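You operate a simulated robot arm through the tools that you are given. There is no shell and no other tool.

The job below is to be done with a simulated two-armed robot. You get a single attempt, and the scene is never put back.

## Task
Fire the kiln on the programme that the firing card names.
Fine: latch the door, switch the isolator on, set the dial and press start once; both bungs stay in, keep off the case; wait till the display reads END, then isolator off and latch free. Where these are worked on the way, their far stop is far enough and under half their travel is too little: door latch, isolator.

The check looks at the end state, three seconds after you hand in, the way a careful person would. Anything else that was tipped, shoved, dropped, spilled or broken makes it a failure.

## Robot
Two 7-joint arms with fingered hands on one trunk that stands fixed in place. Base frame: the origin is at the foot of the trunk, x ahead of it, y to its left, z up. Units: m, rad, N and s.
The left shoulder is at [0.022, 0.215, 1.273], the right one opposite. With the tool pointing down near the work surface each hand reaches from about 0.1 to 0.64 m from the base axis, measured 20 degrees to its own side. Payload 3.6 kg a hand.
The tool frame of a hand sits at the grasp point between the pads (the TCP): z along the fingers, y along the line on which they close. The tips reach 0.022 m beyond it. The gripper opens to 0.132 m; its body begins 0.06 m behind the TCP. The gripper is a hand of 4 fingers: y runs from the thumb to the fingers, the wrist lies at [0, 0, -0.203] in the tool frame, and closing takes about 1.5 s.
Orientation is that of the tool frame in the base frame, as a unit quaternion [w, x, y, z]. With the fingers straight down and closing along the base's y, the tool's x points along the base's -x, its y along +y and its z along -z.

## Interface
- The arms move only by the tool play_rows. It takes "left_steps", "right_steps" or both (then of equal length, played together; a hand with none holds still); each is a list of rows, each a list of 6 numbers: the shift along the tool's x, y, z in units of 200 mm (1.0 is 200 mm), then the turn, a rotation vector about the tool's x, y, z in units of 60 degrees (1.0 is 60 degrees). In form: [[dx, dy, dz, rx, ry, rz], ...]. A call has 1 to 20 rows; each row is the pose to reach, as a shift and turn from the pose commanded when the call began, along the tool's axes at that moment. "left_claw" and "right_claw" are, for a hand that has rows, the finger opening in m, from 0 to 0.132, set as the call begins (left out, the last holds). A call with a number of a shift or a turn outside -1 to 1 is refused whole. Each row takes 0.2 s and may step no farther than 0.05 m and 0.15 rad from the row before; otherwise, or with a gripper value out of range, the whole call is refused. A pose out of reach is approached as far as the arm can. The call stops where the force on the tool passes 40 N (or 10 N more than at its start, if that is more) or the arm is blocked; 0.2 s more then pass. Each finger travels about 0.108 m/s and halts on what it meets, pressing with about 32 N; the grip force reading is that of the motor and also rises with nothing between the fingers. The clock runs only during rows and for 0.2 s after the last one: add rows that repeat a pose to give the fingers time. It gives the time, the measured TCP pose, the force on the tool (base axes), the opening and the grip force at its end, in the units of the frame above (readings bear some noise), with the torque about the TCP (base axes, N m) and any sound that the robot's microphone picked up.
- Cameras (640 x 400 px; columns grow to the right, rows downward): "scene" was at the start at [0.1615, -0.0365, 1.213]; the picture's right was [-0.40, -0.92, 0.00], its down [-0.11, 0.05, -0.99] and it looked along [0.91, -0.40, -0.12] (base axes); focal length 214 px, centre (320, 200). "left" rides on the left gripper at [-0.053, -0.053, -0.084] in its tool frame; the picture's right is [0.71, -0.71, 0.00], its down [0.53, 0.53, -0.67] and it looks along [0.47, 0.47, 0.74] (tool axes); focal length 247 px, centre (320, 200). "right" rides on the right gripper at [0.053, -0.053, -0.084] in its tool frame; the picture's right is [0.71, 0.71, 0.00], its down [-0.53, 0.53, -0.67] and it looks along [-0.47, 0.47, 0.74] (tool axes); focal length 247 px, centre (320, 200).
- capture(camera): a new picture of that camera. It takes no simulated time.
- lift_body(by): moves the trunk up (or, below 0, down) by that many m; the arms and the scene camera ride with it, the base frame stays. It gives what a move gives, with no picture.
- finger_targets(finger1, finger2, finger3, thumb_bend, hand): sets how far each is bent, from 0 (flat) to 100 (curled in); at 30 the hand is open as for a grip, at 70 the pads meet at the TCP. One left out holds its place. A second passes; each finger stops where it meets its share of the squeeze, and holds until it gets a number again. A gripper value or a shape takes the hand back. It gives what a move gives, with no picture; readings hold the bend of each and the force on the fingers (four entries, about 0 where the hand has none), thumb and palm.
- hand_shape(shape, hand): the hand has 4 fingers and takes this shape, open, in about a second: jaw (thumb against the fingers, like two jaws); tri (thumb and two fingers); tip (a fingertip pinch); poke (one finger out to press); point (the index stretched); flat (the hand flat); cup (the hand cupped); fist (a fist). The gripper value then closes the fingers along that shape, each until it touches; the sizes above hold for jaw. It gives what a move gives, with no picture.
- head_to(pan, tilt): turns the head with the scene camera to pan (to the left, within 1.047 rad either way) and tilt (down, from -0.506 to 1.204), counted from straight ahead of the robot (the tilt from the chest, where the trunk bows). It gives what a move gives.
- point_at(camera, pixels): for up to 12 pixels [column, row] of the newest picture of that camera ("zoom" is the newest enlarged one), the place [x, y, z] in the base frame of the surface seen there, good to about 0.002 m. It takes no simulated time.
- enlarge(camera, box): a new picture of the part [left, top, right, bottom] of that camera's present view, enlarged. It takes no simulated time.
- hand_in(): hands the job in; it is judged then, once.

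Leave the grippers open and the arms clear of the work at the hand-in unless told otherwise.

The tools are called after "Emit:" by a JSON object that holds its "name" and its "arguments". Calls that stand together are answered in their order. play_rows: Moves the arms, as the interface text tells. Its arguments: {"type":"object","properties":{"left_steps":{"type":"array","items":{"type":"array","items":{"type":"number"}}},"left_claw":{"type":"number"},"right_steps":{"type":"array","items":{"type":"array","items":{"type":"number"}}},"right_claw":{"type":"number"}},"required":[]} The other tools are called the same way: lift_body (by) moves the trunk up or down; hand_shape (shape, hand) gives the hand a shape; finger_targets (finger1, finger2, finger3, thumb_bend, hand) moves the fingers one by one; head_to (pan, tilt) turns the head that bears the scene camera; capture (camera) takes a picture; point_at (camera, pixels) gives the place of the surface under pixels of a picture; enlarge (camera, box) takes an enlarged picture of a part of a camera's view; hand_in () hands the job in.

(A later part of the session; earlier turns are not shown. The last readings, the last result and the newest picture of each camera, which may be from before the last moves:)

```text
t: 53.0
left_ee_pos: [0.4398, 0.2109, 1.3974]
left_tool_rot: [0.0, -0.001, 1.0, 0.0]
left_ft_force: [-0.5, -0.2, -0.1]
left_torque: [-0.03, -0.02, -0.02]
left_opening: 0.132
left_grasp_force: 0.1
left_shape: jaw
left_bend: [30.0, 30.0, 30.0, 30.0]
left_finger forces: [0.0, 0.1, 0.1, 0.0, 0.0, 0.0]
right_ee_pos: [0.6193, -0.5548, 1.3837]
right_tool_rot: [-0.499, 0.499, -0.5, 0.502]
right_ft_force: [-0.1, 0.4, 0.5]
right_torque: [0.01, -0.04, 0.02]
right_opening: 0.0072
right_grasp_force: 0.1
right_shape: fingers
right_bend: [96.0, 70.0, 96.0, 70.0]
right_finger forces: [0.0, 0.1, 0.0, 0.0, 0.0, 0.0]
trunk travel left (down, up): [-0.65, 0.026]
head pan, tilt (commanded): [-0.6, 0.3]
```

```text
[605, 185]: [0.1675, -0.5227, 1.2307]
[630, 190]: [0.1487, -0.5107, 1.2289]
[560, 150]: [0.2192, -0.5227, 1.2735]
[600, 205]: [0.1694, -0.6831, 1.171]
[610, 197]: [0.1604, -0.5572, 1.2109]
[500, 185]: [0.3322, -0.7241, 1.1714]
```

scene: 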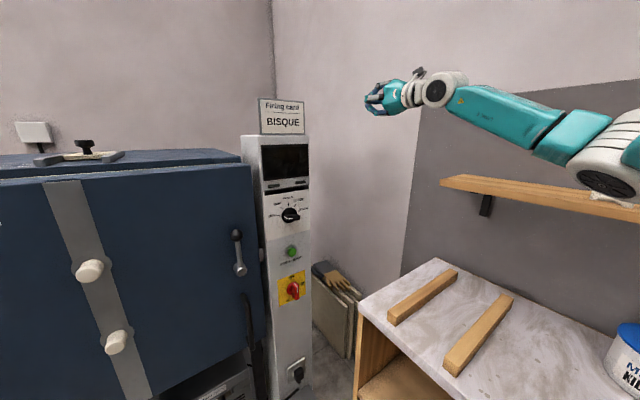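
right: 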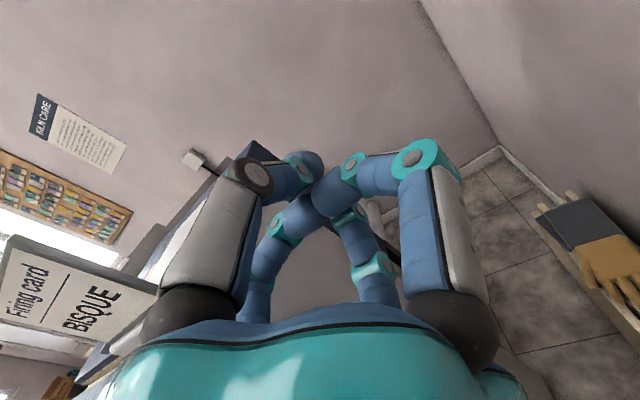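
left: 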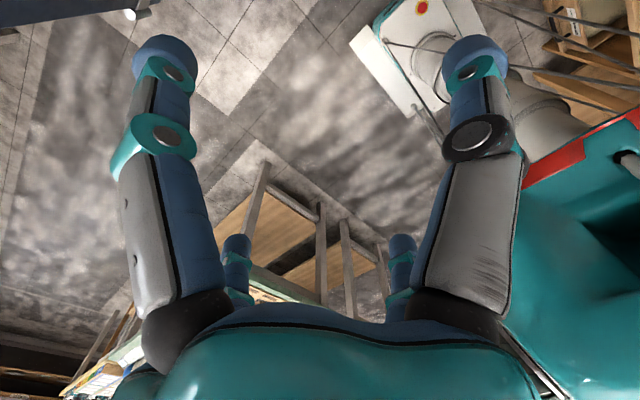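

Elbow is ~0.1 m clear of the shelf and moving away. I go left and down to about (0.62,-0.36,1.20).

Emit:
{"name": "play_rows", "arguments": {"right_steps": [[-0.097, 0.092, 0, 0, 0, 0], [-0.194, 0.184, 0, 0, 0, 0], [-0.291, 0.276, 0, 0, 0, 0], [-0.388, 0.368, 0, 0, 0, 0], [-0.485, 0.46, 0, 0, 0, 0], [-0.582, 0.552, 0, 0, 0, 0], [-0.679, 0.644, 0, 0, 0, 0], [-0.776, 0.736, 0, 0, 0, 0], [-0.873, 0.828, 0, 0, 0, 0], [-0.97, 0.92, 0, 0, 0, 0]]}}

Emit:
{"name": "capture", "arguments": {"camera": "scene"}}

```text
t: 55.2
left_ee_pos: [0.4418, 0.2124, 1.3962]
left_tool_rot: [0.001, 0.0, 1.0, 0.0]
left_ft_force: [0.3, 0.8, 0.2]
left_torque: [-0.01, -0.02, 0.03]
left_opening: 0.1319
left_grasp_force: 0.0
left_shape: jaw
left_bend: [30.0, 30.0, 30.0, 30.0]
left_finger forces: [0.0, 0.0, 0.0, 0.0, 0.0, 0.1]
right_ee_pos: [0.6216, -0.3588, 1.1981]
right_tool_rot: [-0.5, 0.499, -0.499, 0.502]
right_ft_force: [-0.7, -0.1, -0.2]
right_torque: [0.04, 0.01, -0.03]
right_opening: 0.0073
right_grasp_force: 0.1
right_shape: fingers
right_bend: [96.0, 70.0, 96.0, 70.0]
right_finger forces: [0.0, 0.1, 0.1, 0.0, 0.1, 0.1]
trunk travel left (down, up): [-0.65, 0.026]
head pan, tilt (commanded): [-0.6, 0.3]
```

```text
taken
```

scene: 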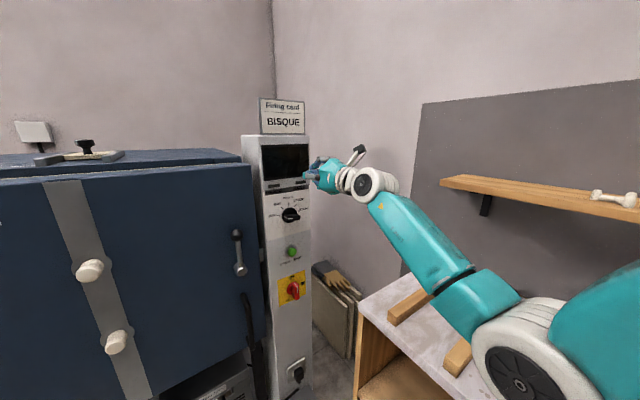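

Exactly reached. I continue left/down, in two strokes, to (0.62,-0.12,1.03), left of and in front of the latch ball (beak tip x≈0.645, ball front 0.699).

Emit:
{"name": "play_rows", "arguments": {"right_steps": [[-0.1, 0.07, 0, 0, 0, 0], [-0.2, 0.14, 0, 0, 0, 0], [-0.3, 0.21, 0, 0, 0, 0], [-0.4, 0.28, 0, 0, 0, 0], [-0.5, 0.35, 0, 0, 0, 0], [-0.6, 0.42, 0, 0, 0, 0]]}}

Emit:
{"name": "play_rows", "arguments": {"right_steps": [[-0.1, 0.07, 0, 0, 0, 0], [-0.2, 0.14, 0, 0, 0, 0], [-0.3, 0.21, 0, 0, 0, 0], [-0.4, 0.28, 0, 0, 0, 0], [-0.5, 0.35, 0, 0, 0, 0], [-0.595, 0.42, 0, 0, 0, 0]]}}

Emit:
{"name": "capture", "arguments": {"camera": "scene"}}

Emit:
{"name": "capture", "arguments": {"camera": "right"}}

```text
t: 56.6
left_ee_pos: [0.4406, 0.212, 1.3962]
left_tool_rot: [0.001, 0.0, 1.0, 0.0]
left_ft_force: [0.5, 0.2, -0.9]
left_torque: [-0.01, 0.0, -0.03]
left_opening: 0.1319
left_grasp_force: 0.0
left_shape: jaw
left_bend: [30.0, 30.0, 30.0, 30.0]
left_finger forces: [0.0, 0.1, 0.0, 0.1, 0.0, 0.1]
right_ee_pos: [0.6258, -0.2632, 1.1172]
right_tool_rot: [-0.484, 0.505, -0.491, 0.52]
right_ft_force: [-0.3, -0.7, 0.8]
right_torque: [0.03, 0.01, 0.0]
right_opening: 0.0068
right_grasp_force: 0.1
right_shape: fingers
right_bend: [96.0, 70.0, 96.0, 70.0]
right_finger forces: [0.0, 0.0, 0.0, 0.0, 0.1, 0.1]
trunk travel left (down, up): [-0.65, 0.026]
head pan, tilt (commanded): [-0.6, 0.3]
```

```text
t: 58.2
left_ee_pos: [0.4416, 0.2114, 1.3982]
left_tool_rot: [0.0, -0.001, 1.0, 0.0]
left_ft_force: [0.0, -1.2, -0.2]
left_torque: [0.0, -0.01, 0.06]
left_opening: 0.132
left_grasp_force: 0.2
left_shape: jaw
left_bend: [30.0, 30.0, 30.0, 30.0]
left_finger forces: [0.0, 0.1, 0.1, 0.0, 0.0, 0.0]
right_ee_pos: [0.6266, -0.173, 1.0188]
right_tool_rot: [-0.468, 0.512, -0.485, 0.533]
right_ft_force: [-0.1, -0.3, -0.4]
right_torque: [0.02, 0.0, 0.0]
right_opening: 0.0071
right_grasp_force: 0.0
right_shape: fingers
right_bend: [96.0, 70.0, 96.0, 70.0]
right_finger forces: [0.1, 0.0, 0.1, 0.1, 0.1, 0.1]
trunk travel left (down, up): [-0.65, 0.026]
head pan, tilt (commanded): [-0.6, 0.3]
stopped in row 6 (right hand): the arm was blocked; the commanded pose is now the measured one
```

```text
taken
```

scene: 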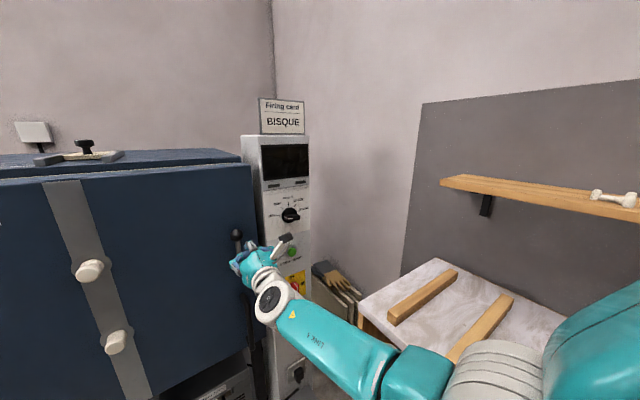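

```text
taken
```

right: 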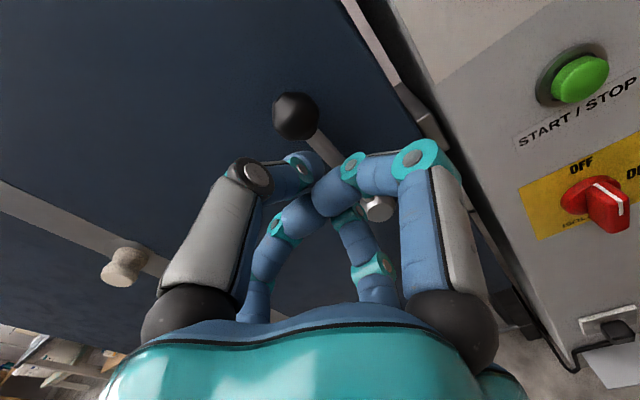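

The arm lags and then is blocked with no tool force, so something at the elbow/upper arm is hindered. I look at the elbow.

Emit:
{"name": "head_to", "arguments": {"pan": -0.9, "tilt": 0.7}}

Emit:
{"name": "capture", "arguments": {"camera": "scene"}}

```text
t: 59.0
left_ee_pos: [0.4422, 0.2115, 1.3976]
left_tool_rot: [-0.001, -0.001, 1.0, 0.001]
left_ft_force: [1.1, 0.0, 0.0]
left_torque: [-0.02, 0.0, 0.01]
left_opening: 0.132
left_grasp_force: 0.1
left_shape: jaw
left_bend: [30.0, 30.0, 30.0, 30.0]
left_finger forces: [0.0, 0.0, 0.0, 0.0, 0.1, 0.0]
right_ee_pos: [0.6274, -0.1718, 1.0194]
right_tool_rot: [-0.467, 0.511, -0.485, 0.533]
right_ft_force: [-0.1, -0.2, 1.7]
right_torque: [0.02, -0.02, 0.01]
right_opening: 0.0069
right_grasp_force: 0.0
right_shape: fingers
right_bend: [96.0, 70.0, 96.0, 70.0]
right_finger forces: [0.1, 0.0, 0.1, 0.0, 0.1, 0.0]
trunk travel left (down, up): [-0.65, 0.026]
head pan, tilt (commanded): [-0.901, 0.7]
```

```text
taken
```

scene: 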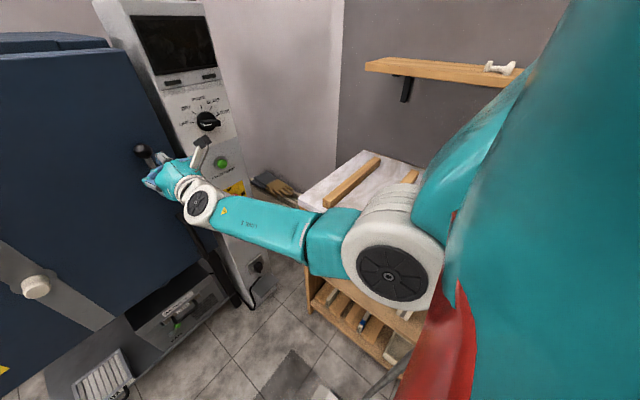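

Emit:
{"name": "point_at", "arguments": {"camera": "scene", "pixels": [[390, 270], [350, 260], [430, 260], [440, 280], [450, 300], [420, 200], [470, 150], [330, 230], [200, 205]]}}

```text
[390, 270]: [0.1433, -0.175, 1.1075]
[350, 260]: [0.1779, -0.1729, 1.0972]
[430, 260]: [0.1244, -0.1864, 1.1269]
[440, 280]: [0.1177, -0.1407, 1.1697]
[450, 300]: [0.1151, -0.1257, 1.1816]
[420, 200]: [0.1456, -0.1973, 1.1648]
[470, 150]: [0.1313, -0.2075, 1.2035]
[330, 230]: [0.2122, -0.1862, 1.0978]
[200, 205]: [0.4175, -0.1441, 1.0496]
```

The elbow is tucked against the torso (elbow at (0.15,-0.2,1.11)). I back off to the right/up along the way I came.

Emit:
{"name": "play_rows", "arguments": {"right_steps": [[0.1, -0.07, 0, 0, 0, 0], [0.2, -0.14, 0, 0, 0, 0], [0.3, -0.21, 0, 0, 0, 0], [0.4, -0.28, 0, 0, 0, 0], [0.5, -0.35, 0, 0, 0, 0], [0.6, -0.42, 0, 0, 0, 0], [0.7, -0.49, 0, 0, 0, 0], [0.8, -0.56, 0, 0, 0, 0]]}}

Emit:
{"name": "capture", "arguments": {"camera": "scene"}}

```text
t: 61.0
left_ee_pos: [0.4413, 0.2126, 1.3984]
left_tool_rot: [0.0, 0.0, 1.0, 0.0]
left_ft_force: [-0.1, 0.6, -0.5]
left_torque: [0.02, 0.02, -0.02]
left_opening: 0.132
left_grasp_force: 0.0
left_shape: jaw
left_bend: [30.0, 30.0, 30.0, 30.0]
left_finger forces: [0.0, 0.0, 0.0, 0.1, 0.0, 0.0]
right_ee_pos: [0.6149, -0.3683, 1.1412]
right_tool_rot: [-0.431, 0.524, -0.478, 0.557]
right_ft_force: [-0.4, -0.1, -0.3]
right_torque: [0.01, 0.02, -0.01]
right_opening: 0.0071
right_grasp_force: 0.0
right_shape: fingers
right_bend: [96.0, 70.0, 96.0, 70.0]
right_finger forces: [0.0, 0.0, 0.1, 0.1, 0.0, 0.1]
trunk travel left (down, up): [-0.65, 0.026]
head pan, tilt (commanded): [-0.901, 0.7]
stopped in row 8 (right hand): the arm was blocked; the commanded pose is now the measured one
```

```text
taken
```

scene: 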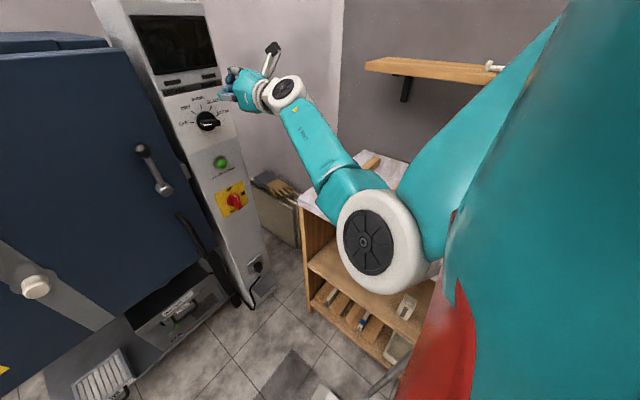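

Still blocked at the end by the elbow against the torso. I roll -30° about the tool axis, which swings the elbow outward.

Emit:
{"name": "play_rows", "arguments": {"right_steps": [[0, 0, 0, 0, 0, -0.1], [0, 0, 0, 0, 0, -0.2], [0, 0, 0, 0, 0, -0.3], [0, 0, 0, 0, 0, -0.4], [0, 0, 0, 0, 0, -0.5]]}}

Emit:
{"name": "capture", "arguments": {"camera": "scene"}}

```text
t: 62.2
left_ee_pos: [0.4416, 0.2127, 1.3984]
left_tool_rot: [0.0, 0.0, 1.0, 0.001]
left_ft_force: [-0.5, 0.6, -0.9]
left_torque: [0.01, -0.03, 0.0]
left_opening: 0.1317
left_grasp_force: 0.1
left_shape: jaw
left_bend: [30.0, 30.0, 30.0, 30.0]
left_finger forces: [0.0, 0.0, 0.0, 0.1, 0.1, 0.1]
right_ee_pos: [0.615, -0.3626, 1.1427]
right_tool_rot: [-0.272, 0.631, -0.326, 0.649]
right_ft_force: [-0.2, 0.9, -0.5]
right_torque: [-0.01, -0.03, 0.0]
right_opening: 0.0069
right_grasp_force: 0.1
right_shape: fingers
right_bend: [96.0, 70.0, 96.0, 70.0]
right_finger forces: [0.1, 0.0, 0.1, 0.0, 0.1, 0.0]
trunk travel left (down, up): [-0.65, 0.026]
head pan, tilt (commanded): [-0.901, 0.7]
```

```text
taken
```

scene: 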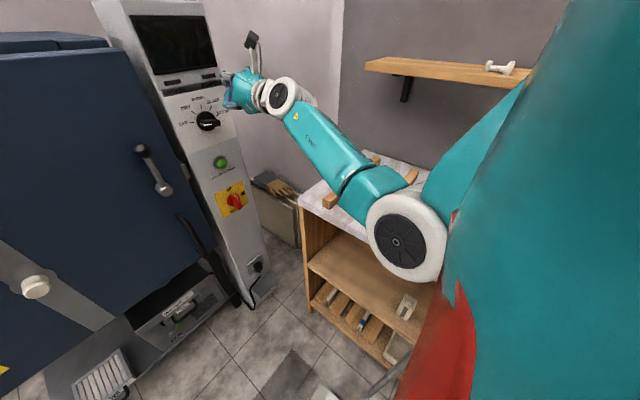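

The elbow swings outward as expected. Now I lower the trunk by 0.14 m so that the shoulder is 0.2 m above the latch ball.

Emit:
{"name": "lift_body", "arguments": {"by": -0.14}}

Emit:
{"name": "head_to", "arguments": {"pan": -0.7, "tilt": 0.5}}

Emit:
{"name": "capture", "arguments": {"camera": "scene"}}

```text
t: 63.9
left_ee_pos: [0.4421, 0.2116, 1.2572]
left_tool_rot: [0.0, 0.001, 1.0, 0.0]
left_ft_force: [0.4, 0.3, 0.2]
left_torque: [-0.02, 0.0, -0.02]
left_opening: 0.132
left_grasp_force: 0.0
left_shape: jaw
left_bend: [30.0, 30.0, 30.0, 30.0]
left_finger forces: [0.0, 0.1, 0.1, 0.0, 0.1, 0.1]
right_ee_pos: [0.6161, -0.365, 1.0019]
right_tool_rot: [-0.275, 0.63, -0.327, 0.649]
right_ft_force: [0.1, -0.3, -0.1]
right_torque: [0.04, 0.03, 0.03]
right_opening: 0.0071
right_grasp_force: 0.0
right_shape: fingers
right_bend: [96.0, 70.0, 96.0, 70.0]
right_finger forces: [0.0, 0.0, 0.0, 0.0, 0.1, 0.0]
trunk travel left (down, up): [-0.51, 0.166]
head pan, tilt (commanded): [-0.901, 0.7]
```

```text
t: 64.6
left_ee_pos: [0.4417, 0.2124, 1.2577]
left_tool_rot: [0.001, -0.001, 1.0, -0.001]
left_ft_force: [-0.1, -0.4, 0.3]
left_torque: [-0.03, 0.01, -0.02]
left_opening: 0.1319
left_grasp_force: 0.1
left_shape: jaw
left_bend: [30.0, 30.0, 30.0, 30.0]
left_finger forces: [0.0, 0.0, 0.0, 0.1, 0.0, 0.0]
right_ee_pos: [0.6157, -0.3638, 1.002]
right_tool_rot: [-0.274, 0.63, -0.327, 0.65]
right_ft_force: [-0.4, -0.4, -0.1]
right_torque: [0.02, -0.01, 0.0]
right_opening: 0.0073
right_grasp_force: 0.0
right_shape: fingers
right_bend: [96.0, 70.0, 96.0, 70.0]
right_finger forces: [0.0, 0.0, 0.0, 0.1, 0.0, 0.0]
trunk travel left (down, up): [-0.51, 0.166]
head pan, tilt (commanded): [-0.7, 0.499]
```

```text
taken
```

scene: 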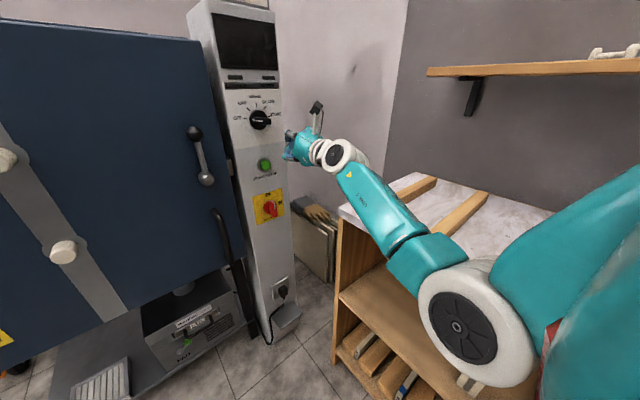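

Now I travel left along z≈1.03 to (0.64,-0.115,1.03), squaring the orientation (roll -130°), keeping the beak tip ~0.04 m ahead of no contact.

Emit:
{"name": "play_rows", "arguments": {"right_steps": [[-0.0728, -0.0758, 0.0018, 0.0045, -0.0046, 0], [-0.1455, -0.1516, 0.0035, 0.009, -0.0092, 0], [-0.2183, -0.2274, 0.0053, 0.0135, -0.0138, 0], [-0.291, -0.3032, 0.007, 0.018, -0.0183, 0], [-0.3638, -0.379, 0.0088, 0.0225, -0.0229, 0], [-0.4365, -0.4548, 0.0105, 0.027, -0.0275, 0], [-0.5093, -0.5305, 0.0123, 0.0315, -0.0321, 0], [-0.582, -0.6063, 0.014, 0.036, -0.0367, 0]]}}

Emit:
{"name": "capture", "arguments": {"camera": "scene"}}

```text
t: 66.0
left_ee_pos: [0.4417, 0.2132, 1.2579]
left_tool_rot: [-0.001, -0.001, 1.0, -0.001]
left_ft_force: [0.3, -0.2, 0.1]
left_torque: [0.0, -0.02, 0.02]
left_opening: 0.132
left_grasp_force: 0.0
left_shape: jaw
left_bend: [30.0, 30.0, 30.0, 30.0]
left_finger forces: [0.1, 0.1, 0.0, 0.1, 0.0, 0.1]
right_ee_pos: [0.6242, -0.325, 1.0101]
right_tool_rot: [-0.204, 0.65, -0.281, 0.676]
right_ft_force: [-0.1, -0.2, 0.3]
right_torque: [-0.04, 0.01, -0.01]
right_opening: 0.0071
right_grasp_force: 0.0
right_shape: fingers
right_bend: [96.0, 70.0, 96.0, 70.0]
right_finger forces: [0.0, 0.0, 0.0, 0.0, 0.0, 0.0]
trunk travel left (down, up): [-0.51, 0.166]
head pan, tilt (commanded): [-0.7, 0.499]
stopped in row 6 (right hand): the arm was blocked; the commanded pose is now the measured one
```

```text
taken
```

scene: 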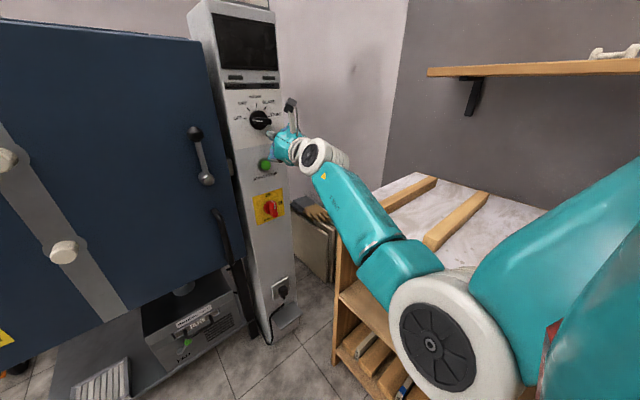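

Blocked after only 4 cm. I measure the elbow and torso surfaces again.

Emit:
{"name": "point_at", "arguments": {"camera": "scene", "pixels": [[435, 345], [400, 330], [500, 340], [470, 290], [520, 280], [560, 340], [600, 330], [545, 370], [600, 250], [400, 265], [310, 155], [470, 390]]}}

Emit:
{"name": "head_to", "arguments": {"pan": -0.9, "tilt": 1.1}}

Emit:
{"name": "capture", "arguments": {"camera": "scene"}}

```text
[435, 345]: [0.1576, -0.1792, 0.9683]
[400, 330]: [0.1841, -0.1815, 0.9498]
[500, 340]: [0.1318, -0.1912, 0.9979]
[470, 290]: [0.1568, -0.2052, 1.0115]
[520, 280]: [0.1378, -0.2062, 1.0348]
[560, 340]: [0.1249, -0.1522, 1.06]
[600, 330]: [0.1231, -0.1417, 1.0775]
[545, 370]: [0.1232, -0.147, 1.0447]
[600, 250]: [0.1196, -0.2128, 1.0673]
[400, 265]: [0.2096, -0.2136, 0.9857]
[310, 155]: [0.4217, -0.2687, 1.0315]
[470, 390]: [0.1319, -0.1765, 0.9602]
```

```text
t: 67.0
left_ee_pos: [0.4416, 0.2132, 1.259]
left_tool_rot: [0.0, 0.0, 1.0, 0.0]
left_ft_force: [-0.7, 0.4, 1.0]
left_torque: [0.0, -0.02, -0.03]
left_opening: 0.1318
left_grasp_force: 0.1
left_shape: jaw
left_bend: [30.0, 30.0, 30.0, 30.0]
left_finger forces: [0.0, 0.0, 0.0, 0.1, 0.0, 0.0]
right_ee_pos: [0.6247, -0.3252, 1.0111]
right_tool_rot: [-0.207, 0.649, -0.281, 0.676]
right_ft_force: [-0.2, 0.5, -0.1]
right_torque: [0.02, 0.0, -0.01]
right_opening: 0.0072
right_grasp_force: 0.1
right_shape: fingers
right_bend: [96.0, 70.0, 96.0, 70.0]
right_finger forces: [0.0, 0.1, 0.1, 0.1, 0.0, 0.1]
trunk travel left (down, up): [-0.51, 0.166]
head pan, tilt (commanded): [-0.901, 1.1]
```

```text
taken
```

scene: 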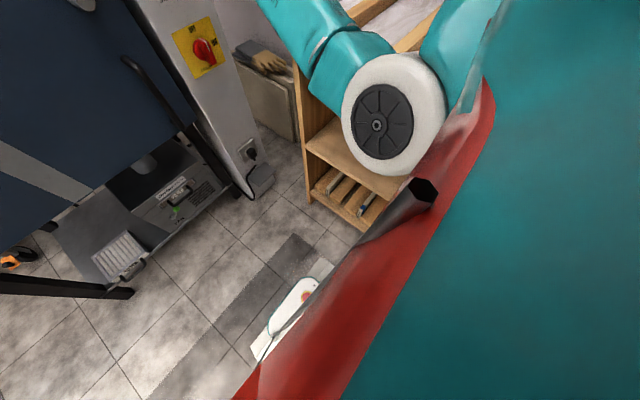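

The elbow hugs the torso (elbow (0.15,-0.2,0.97), torso front x≈0.12). With the shoulder lower relative to the hand the upper arm points forward instead, so I first raise the hand 0.14 m (a little forward/right), then lower the trunk.

Emit:
{"name": "play_rows", "arguments": {"right_steps": [[0.0733, -0.0489, 0.02, 0, 0, 0], [0.1465, -0.0979, 0.04, 0, 0, 0], [0.2198, -0.1468, 0.06, 0, 0, 0], [0.293, -0.1958, 0.08, 0, 0, 0], [0.3663, -0.2447, 0.1, 0, 0, 0], [0.4395, -0.2936, 0.12, 0, 0, 0], [0.5128, -0.3426, 0.14, 0, 0, 0], [0.586, -0.3915, 0.16, 0, 0, 0]]}}

Emit:
{"name": "head_to", "arguments": {"pan": -0.7, "tilt": 0.5}}

Emit:
{"name": "capture", "arguments": {"camera": "scene"}}

```text
t: 68.3
left_ee_pos: [0.4419, 0.2129, 1.258]
left_tool_rot: [-0.001, 0.0, 1.0, 0.0]
left_ft_force: [0.0, -0.2, 0.1]
left_torque: [-0.03, -0.01, -0.02]
left_opening: 0.132
left_grasp_force: 0.0
left_shape: jaw
left_bend: [30.0, 30.0, 30.0, 30.0]
left_finger forces: [0.0, 0.0, 0.1, 0.0, 0.0, 0.1]
right_ee_pos: [0.6376, -0.414, 1.1256]
right_tool_rot: [-0.133, 0.641, -0.27, 0.706]
right_ft_force: [-0.8, -0.2, 0.4]
right_torque: [-0.06, 0.0, 0.01]
right_opening: 0.0072
right_grasp_force: 0.0
right_shape: fingers
right_bend: [96.0, 70.0, 96.0, 70.0]
right_finger forces: [0.0, 0.1, 0.0, 0.0, 0.1, 0.0]
trunk travel left (down, up): [-0.51, 0.166]
head pan, tilt (commanded): [-0.901, 1.1]
stopped in row 6 (right hand): the arm was blocked; the commanded pose is now the measured one
```

```text
t: 69.3
left_ee_pos: [0.4416, 0.2137, 1.2585]
left_tool_rot: [0.0, 0.0, 1.0, 0.0]
left_ft_force: [-0.3, -0.1, 0.2]
left_torque: [-0.01, 0.01, -0.04]
left_opening: 0.1318
left_grasp_force: 0.1
left_shape: jaw
left_bend: [30.0, 30.0, 30.0, 30.0]
left_finger forces: [0.0, 0.1, 0.1, 0.0, 0.0, 0.0]
right_ee_pos: [0.6387, -0.4137, 1.127]
right_tool_rot: [-0.134, 0.64, -0.271, 0.706]
right_ft_force: [0.1, 0.4, -0.5]
right_torque: [-0.01, -0.01, 0.0]
right_opening: 0.007
right_grasp_force: 0.0
right_shape: fingers
right_bend: [96.0, 70.0, 96.0, 70.0]
right_finger forces: [0.0, 0.0, 0.0, 0.0, 0.0, 0.0]
trunk travel left (down, up): [-0.51, 0.166]
head pan, tilt (commanded): [-0.7, 0.499]
```

```text
taken
```

scene: 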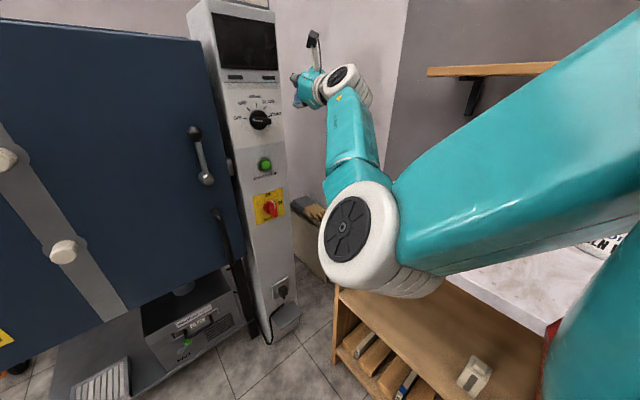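

The elbow is free of the torso now but the roll has drifted to about -150°, at the edge where the solver misbehaves. I roll back to -90° (pure forward), holding position.

Emit:
{"name": "play_rows", "arguments": {"right_steps": [[0, 0, 0, 0.0088, -0.0252, 0.1172], [0, 0, 0, 0.0176, -0.0505, 0.2343], [0, 0, 0, 0.0264, -0.0757, 0.3515], [0, 0, 0, 0.0352, -0.101, 0.4687], [0, 0, 0, 0.044, -0.1262, 0.5858], [0, 0, 0, 0.0528, -0.1514, 0.703], [0, 0, 0, 0.0616, -0.1767, 0.8201], [0, 0, 0, 0.0704, -0.2019, 0.9373]]}}

Emit:
{"name": "capture", "arguments": {"camera": "scene"}}

```text
t: 71.1
left_ee_pos: [0.4409, 0.2144, 1.2586]
left_tool_rot: [0.0, -0.001, 1.0, 0.0]
left_ft_force: [-0.9, -0.4, 0.2]
left_torque: [-0.01, 0.0, -0.01]
left_opening: 0.1319
left_grasp_force: 0.1
left_shape: jaw
left_bend: [30.0, 30.0, 30.0, 30.0]
left_finger forces: [0.0, 0.1, 0.0, 0.1, 0.0, 0.1]
right_ee_pos: [0.6391, -0.4109, 1.1254]
right_tool_rot: [0.502, -0.501, 0.499, -0.498]
right_ft_force: [0.5, 1.3, -0.1]
right_torque: [0.0, 0.01, 0.0]
right_opening: 0.007
right_grasp_force: 0.2
right_shape: fingers
right_bend: [96.0, 70.0, 96.0, 70.0]
right_finger forces: [0.0, 0.1, 0.0, 0.1, 0.0, 0.1]
trunk travel left (down, up): [-0.51, 0.166]
head pan, tilt (commanded): [-0.7, 0.499]
```

```text
taken
```

scene: 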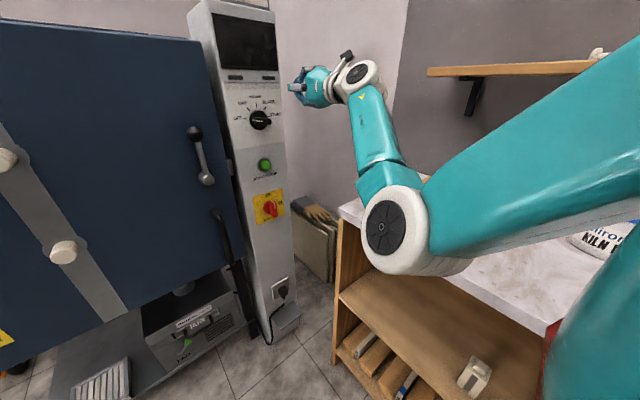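

Exactly at roll -90° again with the elbow forward of the torso. I check the elbow's place before lowering the trunk next to the table.

Emit:
{"name": "point_at", "arguments": {"camera": "scene", "pixels": [[385, 230], [420, 265], [460, 260], [400, 270], [370, 240], [365, 170]]}}

```text
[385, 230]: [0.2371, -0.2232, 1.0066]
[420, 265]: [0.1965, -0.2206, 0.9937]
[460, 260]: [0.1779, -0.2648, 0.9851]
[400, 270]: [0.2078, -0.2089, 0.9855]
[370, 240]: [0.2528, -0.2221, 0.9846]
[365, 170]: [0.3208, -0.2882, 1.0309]
```

The elbow has 0.1 m to the table edge. I first move the hand left/up to (0.64,-0.33,1.20), then lower the trunk by 0.16 m.

Emit:
{"name": "play_rows", "arguments": {"right_steps": [[-0.081, -0.075, 0, 0, 0, 0], [-0.162, -0.15, 0, 0, 0, 0], [-0.243, -0.225, 0, 0, 0, 0], [-0.324, -0.3, 0, 0, 0, 0], [-0.405, -0.375, 0, 0, 0, 0]]}}

Emit:
{"name": "capture", "arguments": {"camera": "scene"}}

```text
t: 72.3
left_ee_pos: [0.4419, 0.2138, 1.2588]
left_tool_rot: [-0.001, 0.0, 1.0, 0.001]
left_ft_force: [-0.1, 0.0, 0.1]
left_torque: [-0.01, -0.04, 0.01]
left_opening: 0.132
left_grasp_force: 0.0
left_shape: jaw
left_bend: [30.0, 30.0, 30.0, 30.0]
left_finger forces: [0.1, 0.1, 0.0, 0.0, 0.0, 0.1]
right_ee_pos: [0.6367, -0.3528, 1.1799]
right_tool_rot: [0.502, -0.5, 0.499, -0.499]
right_ft_force: [0.1, -0.3, 0.0]
right_torque: [-0.02, 0.01, 0.0]
right_opening: 0.0068
right_grasp_force: 0.1
right_shape: fingers
right_bend: [96.0, 70.0, 96.0, 70.0]
right_finger forces: [0.0, 0.0, 0.1, 0.0, 0.0, 0.1]
right hand out of reach, approached as far as the arm can: row 4, 5
trunk travel left (down, up): [-0.51, 0.166]
head pan, tilt (commanded): [-0.7, 0.499]
```

```text
taken
```

scene: 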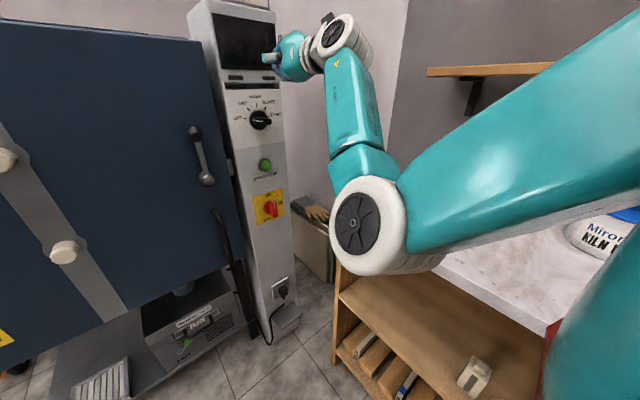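

Out of reach again: the elbow can't go further inward than the shoulder, so for reaching left I need the elbow outward. I take the hand back to the right, up at y≈-0.55, z≈1.26, where the elbow swings out.

Emit:
{"name": "play_rows", "arguments": {"right_steps": [[0.1, -0.04, 0, 0, 0, 0], [0.2, -0.08, 0, 0, 0, 0], [0.3, -0.12, 0, 0, 0, 0], [0.4, -0.16, 0, 0, 0, 0], [0.5, -0.2, 0, 0, 0, 0], [0.6, -0.24, 0, 0, 0, 0], [0.7, -0.28, 0, 0, 0, 0], [0.8, -0.32, 0, 0, 0, 0], [0.9, -0.36, 0, 0, 0, 0], [1.0, -0.4, 0, 0, 0, 0]]}}

Emit:
{"name": "capture", "arguments": {"camera": "scene"}}

```text
t: 74.5
left_ee_pos: [0.4409, 0.2125, 1.2586]
left_tool_rot: [-0.001, 0.001, 1.0, 0.0]
left_ft_force: [0.3, 0.6, 0.6]
left_torque: [-0.03, -0.04, 0.04]
left_opening: 0.132
left_grasp_force: 0.1
left_shape: jaw
left_bend: [30.0, 30.0, 30.0, 30.0]
left_finger forces: [0.0, 0.0, 0.0, 0.0, 0.0, 0.0]
right_ee_pos: [0.637, -0.5543, 1.2572]
right_tool_rot: [0.501, -0.501, 0.5, -0.499]
right_ft_force: [0.0, -0.4, -0.4]
right_torque: [-0.01, 0.04, -0.01]
right_opening: 0.0068
right_grasp_force: 0.1
right_shape: fingers
right_bend: [96.0, 70.0, 96.0, 70.0]
right_finger forces: [0.0, 0.0, 0.0, 0.0, 0.0, 0.1]
trunk travel left (down, up): [-0.51, 0.166]
head pan, tilt (commanded): [-0.7, 0.499]
```

```text
taken
```

scene: 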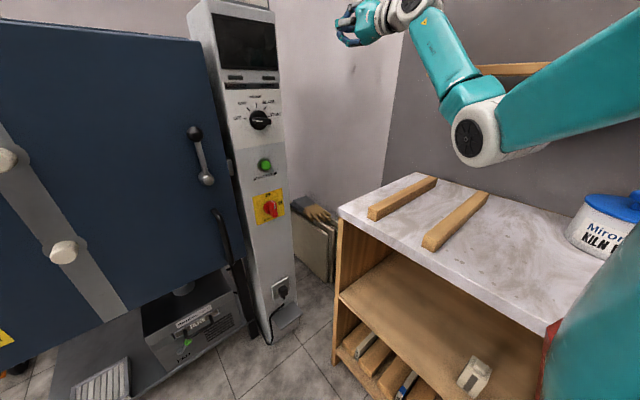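

Emit:
{"name": "point_at", "arguments": {"camera": "scene", "pixels": [[472, 135], [500, 150], [460, 90], [410, 10], [600, 90], [530, 100]]}}

```text
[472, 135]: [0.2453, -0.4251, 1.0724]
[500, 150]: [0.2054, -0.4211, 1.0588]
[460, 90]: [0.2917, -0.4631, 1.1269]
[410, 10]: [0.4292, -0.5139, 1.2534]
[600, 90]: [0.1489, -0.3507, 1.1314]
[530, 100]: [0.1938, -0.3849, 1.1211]
```

The elbow hangs down. Pitching the hand downward forces the elbow up and outward (like the start posture), so I pitch 60° down while pulling back to about (0.52,-0.50,1.15).

Emit:
{"name": "play_rows", "arguments": {"right_steps": [[-0.034, 0.064, -0.072, -0.125, 0, 0], [-0.0675, 0.129, -0.144, -0.25, 0, 0], [-0.101, 0.193, -0.2165, -0.375, 0, 0], [-0.135, 0.2575, -0.289, -0.5, 0, 0], [-0.169, 0.322, -0.361, -0.625, 0, 0], [-0.2025, 0.386, -0.433, -0.75, 0, 0], [-0.236, 0.451, -0.505, -0.875, 0, 0], [-0.27, 0.515, -0.5775, -1.0, 0, 0]]}}

Emit:
{"name": "head_to", "arguments": {"pan": -0.8, "tilt": 0.2}}

Emit:
{"name": "capture", "arguments": {"camera": "scene"}}

```text
t: 76.3
left_ee_pos: [0.4424, 0.2147, 1.2593]
left_tool_rot: [-0.001, 0.0, 1.0, 0.0]
left_ft_force: [-0.5, 0.0, 0.2]
left_torque: [0.04, 0.0, -0.01]
left_opening: 0.1319
left_grasp_force: 0.0
left_shape: jaw
left_bend: [30.0, 30.0, 30.0, 30.0]
left_finger forces: [0.0, 0.1, 0.1, 0.1, 0.1, 0.1]
right_ee_pos: [0.5239, -0.5002, 1.1573]
right_tool_rot: [-0.183, 0.685, -0.682, 0.181]
right_ft_force: [0.1, -0.2, 0.4]
right_torque: [0.02, -0.01, -0.03]
right_opening: 0.0072
right_grasp_force: 0.1
right_shape: fingers
right_bend: [96.0, 70.0, 96.0, 70.0]
right_finger forces: [0.1, 0.0, 0.0, 0.1, 0.0, 0.0]
trunk travel left (down, up): [-0.51, 0.166]
head pan, tilt (commanded): [-0.7, 0.499]
```

```text
t: 77.1
left_ee_pos: [0.4415, 0.2138, 1.2591]
left_tool_rot: [0.0, -0.001, 1.0, 0.0]
left_ft_force: [0.2, 0.6, -0.3]
left_torque: [-0.01, 0.0, 0.0]
left_opening: 0.1318
left_grasp_force: 0.1
left_shape: jaw
left_bend: [30.0, 30.0, 30.0, 30.0]
left_finger forces: [0.0, 0.0, 0.0, 0.1, 0.1, 0.0]
right_ee_pos: [0.5244, -0.5001, 1.1569]
right_tool_rot: [-0.184, 0.684, -0.681, 0.183]
right_ft_force: [-0.5, -0.6, 0.0]
right_torque: [-0.01, -0.01, -0.01]
right_opening: 0.0068
right_grasp_force: 0.1
right_shape: fingers
right_bend: [96.0, 70.0, 96.0, 70.0]
right_finger forces: [0.0, 0.0, 0.0, 0.1, 0.0, 0.0]
trunk travel left (down, up): [-0.51, 0.166]
head pan, tilt (commanded): [-0.799, 0.201]
```

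```text
taken
```

scene: 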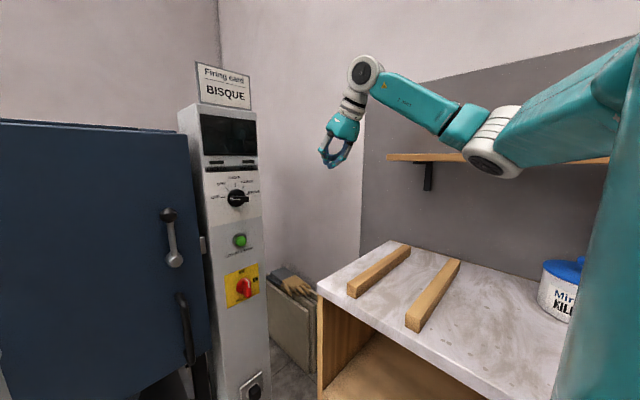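

Now the elbow is out and level. I bring the hand left/forward in this posture to (0.60,-0.33,1.157).

Emit:
{"name": "play_rows", "arguments": {"right_steps": [[-0.106, -0.041, 0.024, 0, 0, 0], [-0.2125, -0.082, 0.0475, 0, 0, 0], [-0.319, -0.123, 0.071, 0, 0, 0], [-0.425, -0.1645, 0.095, 0, 0, 0], [-0.531, -0.2055, 0.119, 0, 0, 0], [-0.6375, -0.247, 0.1425, 0, 0, 0], [-0.744, -0.288, 0.166, 0, 0, 0], [-0.85, -0.329, 0.19, 0, 0, 0]]}}

Emit:
{"name": "capture", "arguments": {"camera": "scene"}}

```text
t: 78.9
left_ee_pos: [0.4419, 0.2139, 1.2588]
left_tool_rot: [0.0, 0.0, 1.0, -0.001]
left_ft_force: [0.0, 0.5, 0.5]
left_torque: [-0.01, 0.01, -0.03]
left_opening: 0.1318
left_grasp_force: 0.0
left_shape: jaw
left_bend: [30.0, 30.0, 30.0, 30.0]
left_finger forces: [0.0, 0.0, 0.0, 0.0, 0.0, 0.1]
right_ee_pos: [0.5984, -0.3285, 1.1574]
right_tool_rot: [-0.183, 0.684, -0.682, 0.182]
right_ft_force: [0.0, 0.1, -0.2]
right_torque: [0.03, 0.0, 0.02]
right_opening: 0.007
right_grasp_force: 0.0
right_shape: fingers
right_bend: [96.0, 70.0, 96.0, 70.0]
right_finger forces: [0.0, 0.0, 0.0, 0.0, 0.0, 0.0]
trunk travel left (down, up): [-0.51, 0.166]
head pan, tilt (commanded): [-0.799, 0.201]
```

```text
taken
```

scene: 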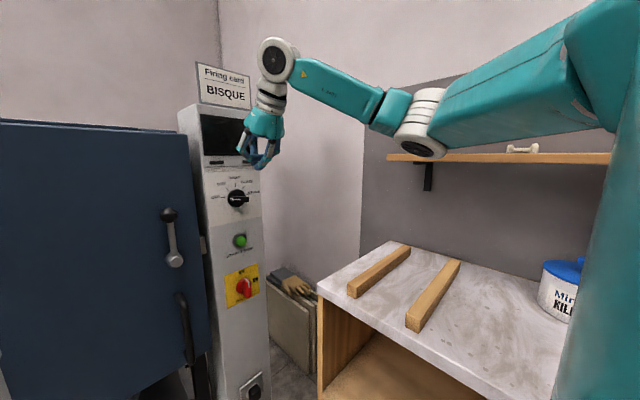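

Elbow stays out. I lower the trunk by 0.12 m (shoulder ≈1.11) and look.

Emit:
{"name": "lift_body", "arguments": {"by": -0.12}}

Emit:
{"name": "capture", "arguments": {"camera": "scene"}}

```text
t: 80.4
left_ee_pos: [0.4412, 0.2136, 1.1397]
left_tool_rot: [-0.001, 0.001, 1.0, 0.0]
left_ft_force: [0.5, 0.0, -0.1]
left_torque: [-0.01, 0.0, 0.0]
left_opening: 0.1322
left_grasp_force: 0.1
left_shape: jaw
left_bend: [30.0, 30.0, 30.0, 30.0]
left_finger forces: [0.0, 0.1, 0.0, 0.1, 0.1, 0.0]
right_ee_pos: [0.5976, -0.3294, 1.0346]
right_tool_rot: [-0.184, 0.684, -0.682, 0.182]
right_ft_force: [0.1, -0.6, -0.3]
right_torque: [0.01, -0.01, 0.01]
right_opening: 0.0068
right_grasp_force: 0.0
right_shape: fingers
right_bend: [96.0, 70.0, 96.0, 70.0]
right_finger forces: [0.0, 0.0, 0.1, 0.0, 0.1, 0.1]
trunk travel left (down, up): [-0.39, 0.286]
head pan, tilt (commanded): [-0.799, 0.201]
```

```text
taken
```

scene: 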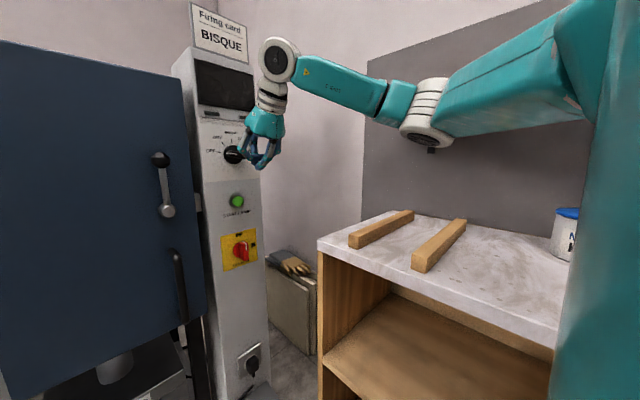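

Good clearance everywhere. Now I pitch the hand up to pure forward (60°) while moving to (0.655,-0.33,1.12), where the arm isn't too folded.

Emit:
{"name": "play_rows", "arguments": {"right_steps": [[0, -0.0574, -0.0282, 0.125, 0, 0], [0, -0.1149, -0.0564, 0.25, 0, 0], [0, -0.1723, -0.0846, 0.375, 0, 0], [0, -0.2298, -0.1128, 0.5, 0, 0], [0, -0.2872, -0.1409, 0.625, 0, 0], [0, -0.3446, -0.1691, 0.75, 0, 0], [0, -0.4021, -0.1973, 0.875, 0, 0], [0, -0.4595, -0.2255, 1.0, 0, 0]]}}

Emit:
{"name": "capture", "arguments": {"camera": "scene"}}

```text
t: 82.2
left_ee_pos: [0.4415, 0.2126, 1.138]
left_tool_rot: [0.0, 0.0, 1.0, 0.0]
left_ft_force: [0.3, 0.1, 1.1]
left_torque: [0.01, 0.0, 0.01]
left_opening: 0.132
left_grasp_force: 0.1
left_shape: jaw
left_bend: [30.0, 30.0, 30.0, 30.0]
left_finger forces: [0.0, 0.1, 0.0, 0.1, 0.0, 0.0]
right_ee_pos: [0.6468, -0.3422, 1.1059]
right_tool_rot: [-0.468, 0.532, -0.531, 0.465]
right_ft_force: [-0.4, 0.3, 0.1]
right_torque: [-0.06, -0.03, 0.0]
right_opening: 0.0073
right_grasp_force: 0.0
right_shape: fingers
right_bend: [96.0, 70.0, 96.0, 70.0]
right_finger forces: [0.0, 0.0, 0.1, 0.0, 0.1, 0.0]
right hand out of reach, approached as far as the arm can: row 7, 8
trunk travel left (down, up): [-0.39, 0.286]
head pan, tilt (commanded): [-0.799, 0.201]
```

```text
taken
```

scene: 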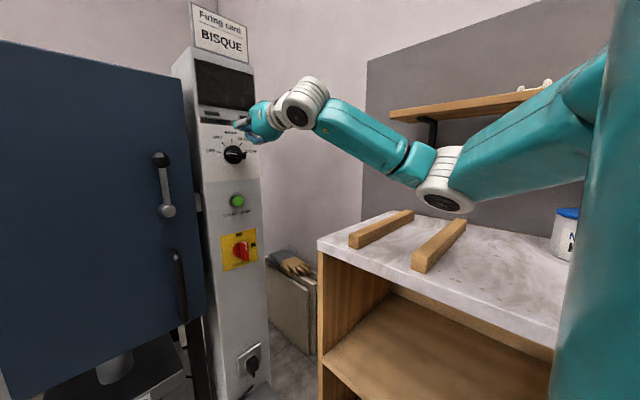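

Pitch 7.5° below horizontal is as far as this elbow-out posture goes; working 30° nose-down keeps well inside the limits. I now pitch to 30° down and travel halfway left towards the latch.

Emit:
{"name": "play_rows", "arguments": {"right_steps": [[-0.071, 0.0186, 0.0053, -0.047, 0, 0], [-0.142, 0.0373, 0.0105, -0.094, 0, 0], [-0.213, 0.0559, 0.0158, -0.141, 0, 0], [-0.284, 0.0745, 0.021, -0.1875, 0, 0], [-0.355, 0.0931, 0.0263, -0.234, 0, 0], [-0.426, 0.1118, 0.0315, -0.281, 0, 0], [-0.497, 0.1304, 0.0368, -0.328, 0, 0], [-0.5675, 0.149, 0.042, -0.375, 0, 0]]}}

Emit:
{"name": "capture", "arguments": {"camera": "scene"}}

```text
t: 84.0
left_ee_pos: [0.4413, 0.2138, 1.1392]
left_tool_rot: [0.0, 0.0, 1.0, 0.0]
left_ft_force: [0.2, 0.7, 0.0]
left_torque: [-0.01, -0.04, 0.01]
left_opening: 0.1318
left_grasp_force: 0.0
left_shape: jaw
left_bend: [30.0, 30.0, 30.0, 30.0]
left_finger forces: [0.1, 0.0, 0.0, 0.0, 0.0, 0.0]
right_ee_pos: [0.65, -0.2263, 1.0753]
right_tool_rot: [-0.354, 0.614, -0.612, 0.351]
right_ft_force: [0.7, 0.7, -0.6]
right_torque: [0.02, 0.01, -0.03]
right_opening: 0.0071
right_grasp_force: 0.2
right_shape: fingers
right_bend: [96.0, 70.0, 96.0, 70.0]
right_finger forces: [0.0, 0.0, 0.1, 0.1, 0.0, 0.0]
trunk travel left (down, up): [-0.39, 0.286]
head pan, tilt (commanded): [-0.799, 0.201]
```

```text
taken
```

scene: 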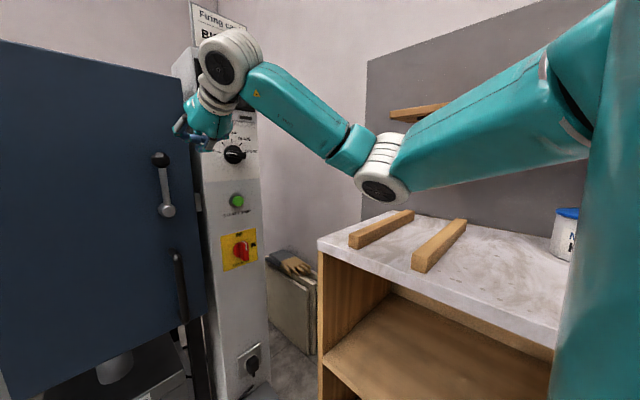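

Exact tracking. I continue to (0.655,-0.112,1.04), just left in front of the latch ball.

Emit:
{"name": "play_rows", "arguments": {"right_steps": [[-0.0715, 0.016, 0.0135, 0, 0, 0], [-0.143, 0.032, 0.027, 0, 0, 0], [-0.2145, 0.048, 0.0405, 0, 0, 0], [-0.286, 0.064, 0.054, 0, 0, 0], [-0.3575, 0.08, 0.0675, 0, 0, 0], [-0.429, 0.096, 0.081, 0, 0, 0], [-0.5, 0.112, 0.0945, 0, 0, 0], [-0.5715, 0.14, 0.11, 0, 0, 0]]}}

Emit:
{"name": "head_to", "arguments": {"pan": -0.4, "tilt": 0.2}}

Emit:
{"name": "capture", "arguments": {"camera": "scene"}}

Emit:
{"name": "capture", "arguments": {"camera": "right"}}

```text
t: 85.8
left_ee_pos: [0.4415, 0.2138, 1.1382]
left_tool_rot: [-0.001, 0.0, 1.0, 0.0]
left_ft_force: [0.3, 0.4, -0.5]
left_torque: [0.0, -0.01, 0.01]
left_opening: 0.1322
left_grasp_force: 0.1
left_shape: jaw
left_bend: [30.0, 30.0, 30.0, 30.0]
left_finger forces: [0.1, 0.1, 0.0, 0.0, 0.0, 0.1]
right_ee_pos: [0.6562, -0.1144, 1.0408]
right_tool_rot: [-0.355, 0.614, -0.611, 0.351]
right_ft_force: [0.6, 0.1, 0.0]
right_torque: [0.0, 0.02, -0.01]
right_opening: 0.007
right_grasp_force: 0.0
right_shape: fingers
right_bend: [96.0, 70.0, 96.0, 70.0]
right_finger forces: [0.1, 0.0, 0.0, 0.1, 0.0, 0.0]
trunk travel left (down, up): [-0.39, 0.286]
head pan, tilt (commanded): [-0.799, 0.201]
```

```text
t: 86.7
left_ee_pos: [0.4409, 0.2145, 1.1394]
left_tool_rot: [0.001, 0.0, 1.0, 0.0]
left_ft_force: [-0.2, -0.5, 0.0]
left_torque: [-0.02, 0.02, -0.01]
left_opening: 0.132
left_grasp_force: 0.2
left_shape: jaw
left_bend: [30.0, 30.0, 30.0, 30.0]
left_finger forces: [0.1, 0.1, 0.0, 0.0, 0.0, 0.0]
right_ee_pos: [0.6555, -0.1139, 1.043]
right_tool_rot: [-0.355, 0.614, -0.611, 0.352]
right_ft_force: [0.5, 0.2, 0.3]
right_torque: [-0.02, -0.03, 0.02]
right_opening: 0.007
right_grasp_force: 0.0
right_shape: fingers
right_bend: [96.0, 70.0, 96.0, 70.0]
right_finger forces: [0.0, 0.0, 0.0, 0.0, 0.1, 0.0]
trunk travel left (down, up): [-0.39, 0.286]
head pan, tilt (commanded): [-0.4, 0.201]
```

```text
taken
```

scene: 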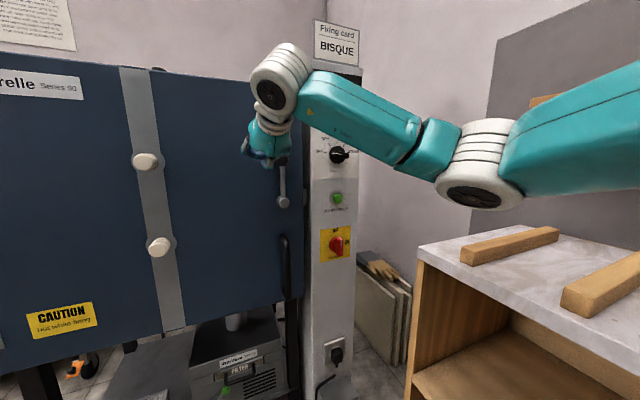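

```text
taken
```

right: 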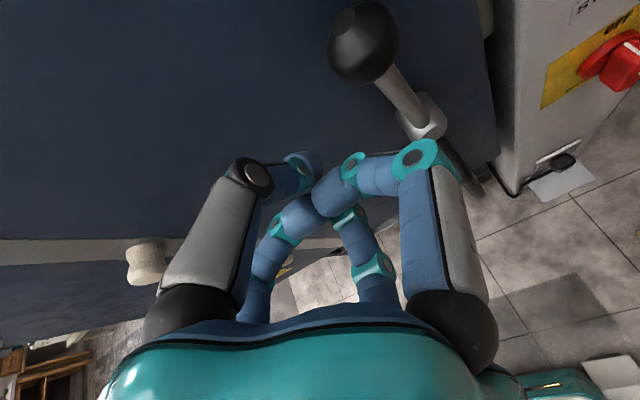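

The ball is to the right of the beak in the hand camera. I measure the fingertip and knuckle places.

Emit:
{"name": "point_at", "arguments": {"camera": "right", "pixels": [[314, 160], [322, 168], [335, 185], [350, 162], [415, 150], [455, 165], [250, 175], [362, 40], [345, 205], [300, 165], [378, 168], [430, 120]]}}

```text
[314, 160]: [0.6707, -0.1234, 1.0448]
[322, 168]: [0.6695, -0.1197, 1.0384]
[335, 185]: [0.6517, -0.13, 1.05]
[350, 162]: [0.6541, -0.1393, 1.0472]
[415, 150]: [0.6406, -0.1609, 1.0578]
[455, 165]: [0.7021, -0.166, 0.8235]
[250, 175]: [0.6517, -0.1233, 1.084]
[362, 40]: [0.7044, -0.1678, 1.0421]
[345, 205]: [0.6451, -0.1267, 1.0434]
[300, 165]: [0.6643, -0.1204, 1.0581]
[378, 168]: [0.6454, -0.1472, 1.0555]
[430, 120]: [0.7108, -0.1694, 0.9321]
```

Beak tip sits about (0.675,-0.114,1.032), half-width ≈0.0095; the curled side finger is ~0.02 behind it. I advance 0.0425 m in x so the tip is beside the ball (tip x≈0.717, door face 0.741).

Emit:
{"name": "play_rows", "arguments": {"right_steps": [[0, -0.0265, 0.046, 0, 0, 0], [0, -0.053, 0.092, 0, 0, 0], [0, -0.0795, 0.138, 0, 0, 0], [0, -0.106, 0.184, 0, 0, 0], [0, -0.106, 0.184, 0, 0, 0]]}}

Emit:
{"name": "capture", "arguments": {"camera": "right"}}

Emit:
{"name": "enlarge", "arguments": {"camera": "scene", "box": [220, 110, 320, 220]}}

```text
t: 87.9
left_ee_pos: [0.4414, 0.2141, 1.1383]
left_tool_rot: [0.001, 0.0, 1.0, 0.0]
left_ft_force: [0.1, 0.2, -0.9]
left_torque: [0.01, 0.0, 0.01]
left_opening: 0.1318
left_grasp_force: 0.1
left_shape: jaw
left_bend: [30.0, 30.0, 30.0, 30.0]
left_finger forces: [0.0, 0.1, 0.0, 0.0, 0.0, 0.0]
right_ee_pos: [0.6985, -0.1135, 1.0396]
right_tool_rot: [-0.354, 0.614, -0.612, 0.351]
right_ft_force: [0.4, 0.1, 0.6]
right_torque: [-0.03, 0.0, 0.0]
right_opening: 0.0072
right_grasp_force: 0.0
right_shape: fingers
right_bend: [96.0, 70.0, 96.0, 70.0]
right_finger forces: [0.0, 0.1, 0.1, 0.0, 0.0, 0.0]
trunk travel left (down, up): [-0.39, 0.286]
head pan, tilt (commanded): [-0.4, 0.201]
```

```text
taken
```

right: 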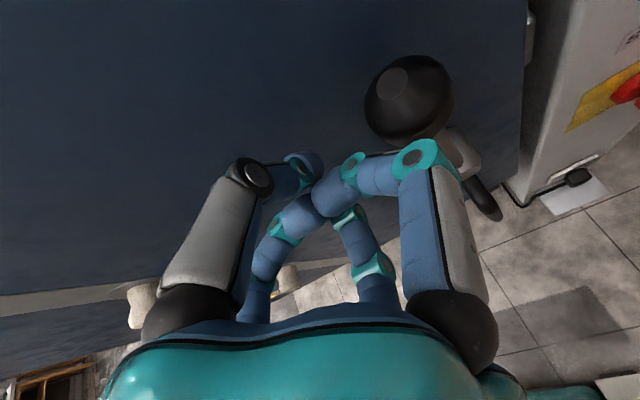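

```text
3.64 times, centred on (270, 165) of scene
```

zoom: 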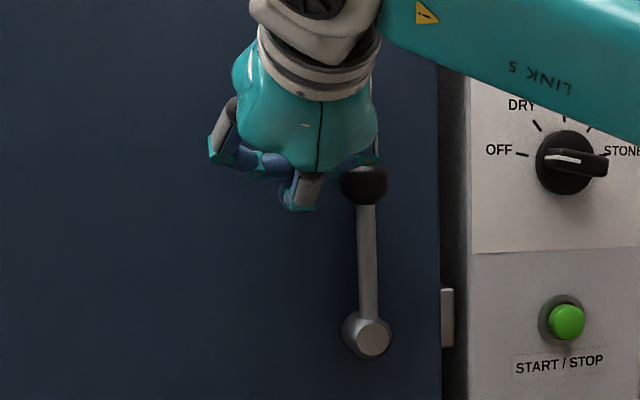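

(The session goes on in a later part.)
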